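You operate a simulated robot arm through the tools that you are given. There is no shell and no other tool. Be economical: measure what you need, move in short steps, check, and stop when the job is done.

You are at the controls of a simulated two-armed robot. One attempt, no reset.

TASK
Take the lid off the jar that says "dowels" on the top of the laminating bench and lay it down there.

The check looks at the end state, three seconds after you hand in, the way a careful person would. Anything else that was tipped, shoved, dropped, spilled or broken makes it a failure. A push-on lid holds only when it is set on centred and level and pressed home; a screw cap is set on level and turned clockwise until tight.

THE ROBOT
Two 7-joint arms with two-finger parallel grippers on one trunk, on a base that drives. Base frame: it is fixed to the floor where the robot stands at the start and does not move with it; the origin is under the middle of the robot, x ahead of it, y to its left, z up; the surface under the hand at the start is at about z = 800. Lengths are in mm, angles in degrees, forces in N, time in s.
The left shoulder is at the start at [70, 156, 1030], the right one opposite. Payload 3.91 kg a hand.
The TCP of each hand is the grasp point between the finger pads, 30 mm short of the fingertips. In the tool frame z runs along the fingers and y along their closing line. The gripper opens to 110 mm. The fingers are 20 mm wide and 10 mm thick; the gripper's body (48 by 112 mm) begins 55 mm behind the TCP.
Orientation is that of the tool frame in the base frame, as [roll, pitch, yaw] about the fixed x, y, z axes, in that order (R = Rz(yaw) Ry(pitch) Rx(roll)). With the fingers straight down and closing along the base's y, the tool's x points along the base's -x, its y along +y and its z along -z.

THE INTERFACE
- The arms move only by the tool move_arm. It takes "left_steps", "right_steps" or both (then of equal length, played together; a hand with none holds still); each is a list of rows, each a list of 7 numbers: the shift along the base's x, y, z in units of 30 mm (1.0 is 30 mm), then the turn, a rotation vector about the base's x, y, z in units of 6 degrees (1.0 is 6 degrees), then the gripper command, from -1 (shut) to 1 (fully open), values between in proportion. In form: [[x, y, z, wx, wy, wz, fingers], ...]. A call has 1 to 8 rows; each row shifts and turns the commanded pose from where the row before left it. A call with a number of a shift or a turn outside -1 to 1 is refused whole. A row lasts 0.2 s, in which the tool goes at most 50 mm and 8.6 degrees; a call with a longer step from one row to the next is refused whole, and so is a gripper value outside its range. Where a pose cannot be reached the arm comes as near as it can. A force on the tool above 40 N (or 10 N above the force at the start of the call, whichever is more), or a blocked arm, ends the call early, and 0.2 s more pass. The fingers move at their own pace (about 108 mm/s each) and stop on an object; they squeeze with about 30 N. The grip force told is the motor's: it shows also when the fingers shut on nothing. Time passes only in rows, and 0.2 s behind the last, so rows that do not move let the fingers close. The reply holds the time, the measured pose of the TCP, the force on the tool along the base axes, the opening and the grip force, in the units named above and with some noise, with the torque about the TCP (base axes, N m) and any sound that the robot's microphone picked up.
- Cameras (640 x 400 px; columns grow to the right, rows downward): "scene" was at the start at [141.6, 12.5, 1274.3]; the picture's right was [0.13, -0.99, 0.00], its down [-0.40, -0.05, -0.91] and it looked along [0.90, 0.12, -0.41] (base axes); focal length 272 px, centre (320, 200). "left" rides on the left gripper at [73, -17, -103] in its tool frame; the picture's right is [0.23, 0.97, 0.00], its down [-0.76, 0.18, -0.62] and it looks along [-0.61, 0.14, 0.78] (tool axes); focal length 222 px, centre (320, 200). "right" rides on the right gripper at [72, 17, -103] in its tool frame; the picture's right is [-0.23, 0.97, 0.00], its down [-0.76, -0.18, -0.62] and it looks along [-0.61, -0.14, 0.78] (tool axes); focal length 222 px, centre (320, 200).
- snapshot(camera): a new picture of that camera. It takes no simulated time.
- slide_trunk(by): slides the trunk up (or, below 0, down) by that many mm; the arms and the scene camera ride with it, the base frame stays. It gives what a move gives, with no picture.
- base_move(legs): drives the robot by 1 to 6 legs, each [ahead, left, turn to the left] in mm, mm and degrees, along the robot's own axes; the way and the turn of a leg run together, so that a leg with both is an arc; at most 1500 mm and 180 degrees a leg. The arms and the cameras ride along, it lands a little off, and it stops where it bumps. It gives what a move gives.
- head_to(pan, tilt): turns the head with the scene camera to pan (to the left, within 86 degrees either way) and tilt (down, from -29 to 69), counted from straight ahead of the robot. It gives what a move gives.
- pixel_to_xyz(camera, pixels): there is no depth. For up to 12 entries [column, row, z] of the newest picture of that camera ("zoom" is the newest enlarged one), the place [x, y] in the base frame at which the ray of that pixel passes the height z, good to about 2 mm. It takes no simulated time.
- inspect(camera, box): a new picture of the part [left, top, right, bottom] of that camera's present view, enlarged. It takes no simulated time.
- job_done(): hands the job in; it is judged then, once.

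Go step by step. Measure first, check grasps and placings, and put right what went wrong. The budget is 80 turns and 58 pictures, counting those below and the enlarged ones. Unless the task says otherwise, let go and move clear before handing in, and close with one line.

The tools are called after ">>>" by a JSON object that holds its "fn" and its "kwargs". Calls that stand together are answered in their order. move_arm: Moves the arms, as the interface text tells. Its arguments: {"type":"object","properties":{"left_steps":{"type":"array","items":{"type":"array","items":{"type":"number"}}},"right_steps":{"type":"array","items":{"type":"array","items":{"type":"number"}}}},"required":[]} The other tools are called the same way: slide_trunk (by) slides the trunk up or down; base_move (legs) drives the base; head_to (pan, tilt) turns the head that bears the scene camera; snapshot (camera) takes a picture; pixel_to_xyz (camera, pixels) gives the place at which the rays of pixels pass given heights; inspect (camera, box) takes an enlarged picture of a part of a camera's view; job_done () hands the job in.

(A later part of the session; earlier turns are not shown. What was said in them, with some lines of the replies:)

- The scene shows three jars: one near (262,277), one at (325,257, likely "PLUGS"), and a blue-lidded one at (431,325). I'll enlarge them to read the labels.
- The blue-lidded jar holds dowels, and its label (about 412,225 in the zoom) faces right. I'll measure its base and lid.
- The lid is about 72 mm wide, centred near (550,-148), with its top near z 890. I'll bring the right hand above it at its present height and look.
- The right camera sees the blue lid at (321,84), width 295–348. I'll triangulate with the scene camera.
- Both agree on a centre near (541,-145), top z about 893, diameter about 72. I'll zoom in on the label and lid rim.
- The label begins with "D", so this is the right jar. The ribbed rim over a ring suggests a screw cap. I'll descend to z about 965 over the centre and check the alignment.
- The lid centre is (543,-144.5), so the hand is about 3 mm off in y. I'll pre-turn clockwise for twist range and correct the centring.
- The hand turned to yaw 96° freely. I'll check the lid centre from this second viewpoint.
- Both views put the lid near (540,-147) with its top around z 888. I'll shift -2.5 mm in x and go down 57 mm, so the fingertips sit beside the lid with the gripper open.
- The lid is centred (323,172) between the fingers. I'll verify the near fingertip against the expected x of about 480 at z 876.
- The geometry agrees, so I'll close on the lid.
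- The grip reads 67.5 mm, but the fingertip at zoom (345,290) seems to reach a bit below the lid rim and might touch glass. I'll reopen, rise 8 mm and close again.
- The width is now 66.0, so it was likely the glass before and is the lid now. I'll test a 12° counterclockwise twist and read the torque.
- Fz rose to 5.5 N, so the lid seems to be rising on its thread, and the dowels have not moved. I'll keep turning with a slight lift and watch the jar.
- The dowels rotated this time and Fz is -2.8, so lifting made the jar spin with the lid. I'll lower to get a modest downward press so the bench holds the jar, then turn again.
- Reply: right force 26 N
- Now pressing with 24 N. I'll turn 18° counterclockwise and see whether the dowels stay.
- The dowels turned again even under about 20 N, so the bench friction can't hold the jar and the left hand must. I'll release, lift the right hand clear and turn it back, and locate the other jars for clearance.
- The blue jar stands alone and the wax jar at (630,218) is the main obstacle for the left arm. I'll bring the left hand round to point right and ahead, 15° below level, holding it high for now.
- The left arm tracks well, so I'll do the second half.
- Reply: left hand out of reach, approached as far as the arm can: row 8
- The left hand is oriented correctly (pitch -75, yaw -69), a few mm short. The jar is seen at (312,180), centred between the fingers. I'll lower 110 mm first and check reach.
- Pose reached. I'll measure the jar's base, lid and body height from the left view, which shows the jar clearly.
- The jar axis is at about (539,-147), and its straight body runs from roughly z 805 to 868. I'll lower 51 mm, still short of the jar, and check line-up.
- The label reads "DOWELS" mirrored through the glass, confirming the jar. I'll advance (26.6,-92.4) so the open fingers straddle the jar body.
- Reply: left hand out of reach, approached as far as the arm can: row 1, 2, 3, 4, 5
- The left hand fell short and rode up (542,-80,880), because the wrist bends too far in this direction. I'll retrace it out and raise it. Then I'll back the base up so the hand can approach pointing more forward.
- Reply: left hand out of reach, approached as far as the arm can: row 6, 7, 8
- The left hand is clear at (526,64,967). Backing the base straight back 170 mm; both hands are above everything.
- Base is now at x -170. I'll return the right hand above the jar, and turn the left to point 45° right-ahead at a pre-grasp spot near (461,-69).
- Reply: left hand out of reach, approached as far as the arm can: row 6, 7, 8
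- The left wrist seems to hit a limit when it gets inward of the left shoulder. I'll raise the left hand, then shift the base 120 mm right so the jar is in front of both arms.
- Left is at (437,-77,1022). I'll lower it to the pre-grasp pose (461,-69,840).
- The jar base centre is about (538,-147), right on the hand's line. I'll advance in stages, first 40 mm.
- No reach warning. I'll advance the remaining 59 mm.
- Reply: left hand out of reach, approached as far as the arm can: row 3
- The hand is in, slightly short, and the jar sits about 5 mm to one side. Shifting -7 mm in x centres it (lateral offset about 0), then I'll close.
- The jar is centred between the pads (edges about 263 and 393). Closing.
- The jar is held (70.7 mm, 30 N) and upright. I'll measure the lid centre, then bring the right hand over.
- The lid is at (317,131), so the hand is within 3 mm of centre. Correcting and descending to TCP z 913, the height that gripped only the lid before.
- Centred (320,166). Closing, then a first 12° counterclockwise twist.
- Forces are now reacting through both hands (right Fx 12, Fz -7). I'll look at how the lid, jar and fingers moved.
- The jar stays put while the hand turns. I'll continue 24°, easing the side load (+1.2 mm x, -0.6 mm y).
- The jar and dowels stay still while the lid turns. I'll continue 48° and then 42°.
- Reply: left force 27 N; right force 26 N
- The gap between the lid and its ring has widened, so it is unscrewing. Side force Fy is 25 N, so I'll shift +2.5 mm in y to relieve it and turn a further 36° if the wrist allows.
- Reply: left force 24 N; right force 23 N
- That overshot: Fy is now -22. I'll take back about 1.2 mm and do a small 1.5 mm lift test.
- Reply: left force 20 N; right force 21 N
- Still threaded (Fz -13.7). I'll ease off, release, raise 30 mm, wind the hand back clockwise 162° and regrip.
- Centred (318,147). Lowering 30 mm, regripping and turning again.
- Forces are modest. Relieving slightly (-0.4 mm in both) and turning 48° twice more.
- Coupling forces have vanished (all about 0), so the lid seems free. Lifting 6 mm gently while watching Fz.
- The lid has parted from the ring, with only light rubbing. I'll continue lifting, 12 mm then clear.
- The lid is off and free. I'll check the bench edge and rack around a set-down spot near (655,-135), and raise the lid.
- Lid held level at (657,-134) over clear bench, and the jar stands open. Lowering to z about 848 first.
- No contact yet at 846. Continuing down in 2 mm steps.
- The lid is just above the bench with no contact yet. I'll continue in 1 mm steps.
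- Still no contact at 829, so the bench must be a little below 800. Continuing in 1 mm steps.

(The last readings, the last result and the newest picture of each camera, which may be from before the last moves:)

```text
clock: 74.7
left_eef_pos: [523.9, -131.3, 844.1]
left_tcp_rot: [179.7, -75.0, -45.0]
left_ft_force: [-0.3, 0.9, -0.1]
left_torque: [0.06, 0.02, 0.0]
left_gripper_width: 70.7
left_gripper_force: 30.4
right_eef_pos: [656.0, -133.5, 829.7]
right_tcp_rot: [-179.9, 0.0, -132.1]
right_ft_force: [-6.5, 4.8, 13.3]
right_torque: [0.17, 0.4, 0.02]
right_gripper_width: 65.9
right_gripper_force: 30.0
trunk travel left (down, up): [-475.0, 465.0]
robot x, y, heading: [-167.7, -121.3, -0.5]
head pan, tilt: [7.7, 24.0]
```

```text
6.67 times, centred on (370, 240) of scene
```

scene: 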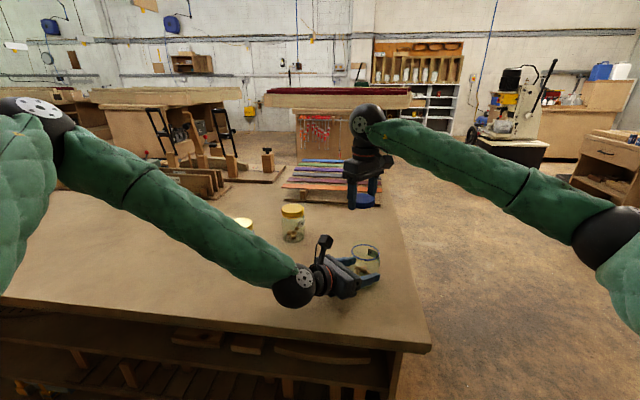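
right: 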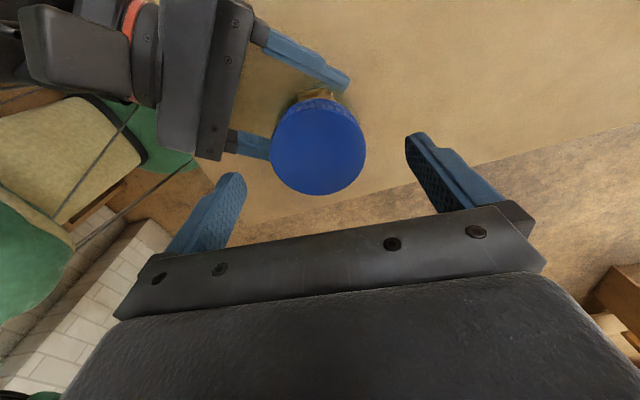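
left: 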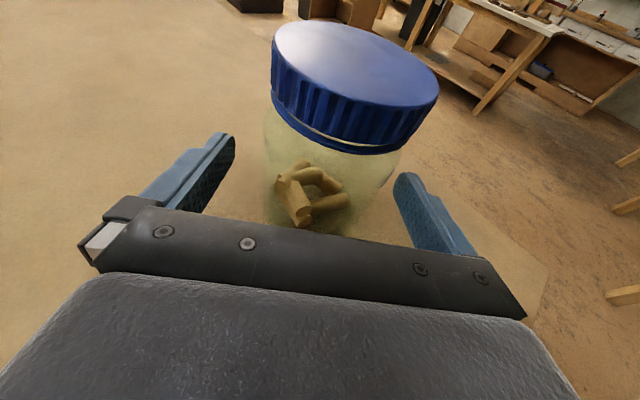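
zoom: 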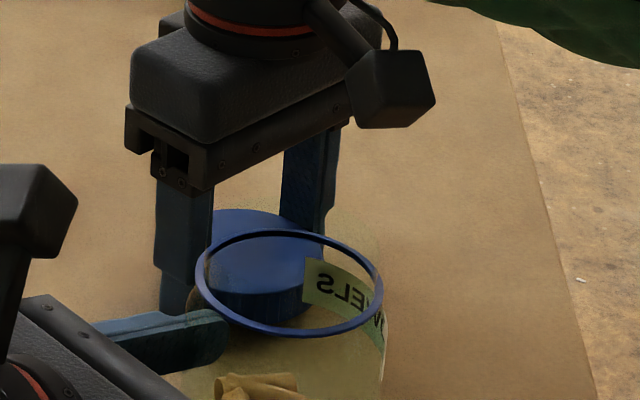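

Contact at 13 N: the lid or fingertips are on the bench. I'll ease up 1 mm, open and rise.

>>> {"fn": "move_arm", "kwargs": {"right_steps": [[0, 0, 0.035, 0, 0, 0, -1], [0, 0, 0, 0, 0, 0, 0.35], [0, 0, 0, 0, 0, 0, 1], [0, 0, 0, 0, 0, 0, 1], [0, 0, 0.8, 0, 0, 0, 1], [0, 0, 1, 0, 0, 0, 1], [0, 0, 1, 0, 0, 0, 1], [0, 0, 1, 0, 0, 0, 1]]}}

>>> {"fn": "snapshot", "kwargs": {"camera": "right"}}

```text
clock: 76.5
left_eef_pos: [524.6, -130.9, 844.5]
left_tcp_rot: [179.3, -74.9, -44.8]
left_ft_force: [-0.7, -0.2, -0.2]
left_torque: [0.01, 0.01, 0.02]
left_gripper_width: 70.7
left_gripper_force: 30.8
right_eef_pos: [653.5, -132.0, 943.8]
right_tcp_rot: [-180.0, 0.0, -132.2]
right_ft_force: [-1.3, 0.5, 0.1]
right_torque: [0.0, -0.01, 0.0]
right_gripper_width: 109.9
right_gripper_force: 0.0
trunk travel left (down, up): [-475.0, 465.0]
robot x, y, heading: [-170.8, -118.2, -0.2]
head pan, tilt: [7.7, 24.0]
```

```text
4 pictures are left
```

right: 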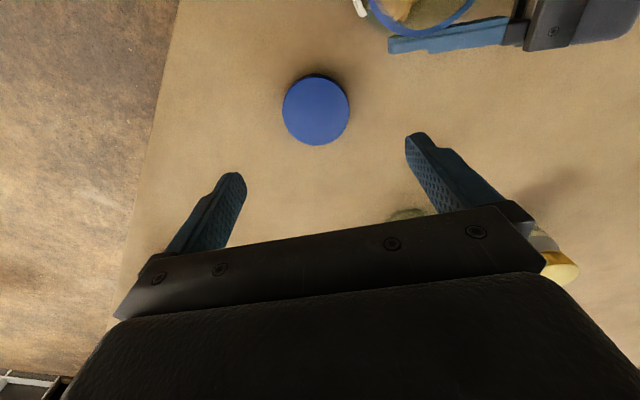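

The lid lies flat on the bench at (316,110). Now I'll release the jar with the left hand and back straight out.

>>> {"fn": "move_arm", "kwargs": {"left_steps": [[0, 0, 0, 0, 0, 0, 0.35], [0, 0, 0, 0, 0, 0, 0.7], [0, 0, 0, 0, 0, 0, 1], [-0.3, 0.3, 0, 0, 0, 0, 1], [-0.46, 0.46, 0, 0, 0, 0, 1], [-0.46, 0.46, 0, 0, 0, 0, 1], [-0.46, 0.46, 0, 0, 0, 0, 1], [-0.46, 0.46, 0, 0, 0, 0, 1]]}}

>>> {"fn": "move_arm", "kwargs": {"left_steps": [[-0.46, 0.46, 0, 0, 0, 0, 1], [-0.46, 0.46, 0.3, 0, 0, 0, 1], [-0.3, 0.3, 0.8, 0, 0, 0, 1], [0, 0.3, 1, 0, 0, 0, 1], [0, 0.3, 1, 0, 0, 0, 1], [0, 0.3, 1, 0, 0, 0, 1]], "right_steps": [[0, 0, 1, 0, 0, 0, 1], [0, 0, 1, 0, 0, 0, 1], [0, 0, 1, 0, 0, 0, 1], [0, -1, 0, 0, 0, 0, 1], [0, -1, 0, 0, 0, 0, 1], [0, -1, 0, 0, 0, 0, 1]]}}

>>> {"fn": "snapshot", "kwargs": {"camera": "scene"}}

>>> {"fn": "inspect", "kwargs": {"camera": "scene", "box": [300, 190, 420, 300]}}

```text
clock: 78.3
left_eef_pos: [461.1, -68.7, 841.7]
left_tcp_rot: [179.4, -75.0, -44.8]
left_ft_force: [-0.3, -0.5, 0.0]
left_torque: [0.01, -0.02, -0.01]
left_gripper_width: 110.1
left_gripper_force: 0.2
right_eef_pos: [654.6, -132.7, 943.9]
right_tcp_rot: [-180.0, 0.0, -132.3]
right_ft_force: [-0.6, 0.4, 0.7]
right_torque: [0.02, 0.03, 0.0]
right_gripper_width: 110.2
right_gripper_force: 0.1
trunk travel left (down, up): [-475.0, 465.0]
robot x, y, heading: [-167.7, -119.8, -0.3]
head pan, tilt: [7.7, 24.0]
```

```text
clock: 79.7
left_eef_pos: [426.4, -4.6, 966.0]
left_tcp_rot: [179.9, -75.0, -45.2]
left_ft_force: [0.9, 0.2, -0.1]
left_torque: [0.02, 0.0, -0.04]
left_gripper_width: 110.2
left_gripper_force: 0.1
left hand out of reach, approached as far as the arm can: row 5
right_eef_pos: [655.3, -225.0, 1035.3]
right_tcp_rot: [179.9, 0.1, -132.2]
right_ft_force: [0.1, -0.7, 0.4]
right_torque: [-0.01, 0.0, 0.02]
right_gripper_width: 110.1
right_gripper_force: 0.0
trunk travel left (down, up): [-475.0, 465.0]
robot x, y, heading: [-168.5, -120.8, -0.0]
head pan, tilt: [7.7, 24.0]
```

```text
3 pictures are left
```

scene: 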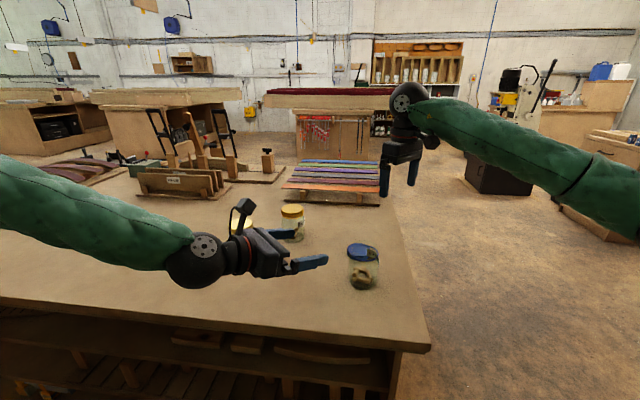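

```text
3.64 times, centred on (360, 245) of scene
```

zoom: 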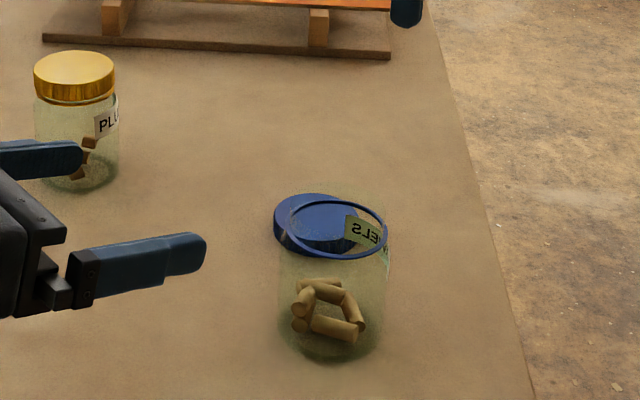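

The jar stands upright and open with its dowels inside. The lid lies flat on the bench behind it, the other jars are untouched, and both hands are clear, so I'm handing in.

>>> {"fn": "job_done", "kwargs": {}}

```text
The job is handed in.
```

The lid of the "dowels" jar is unscrewed and lying flat on the laminating bench just behind the open, upright jar.
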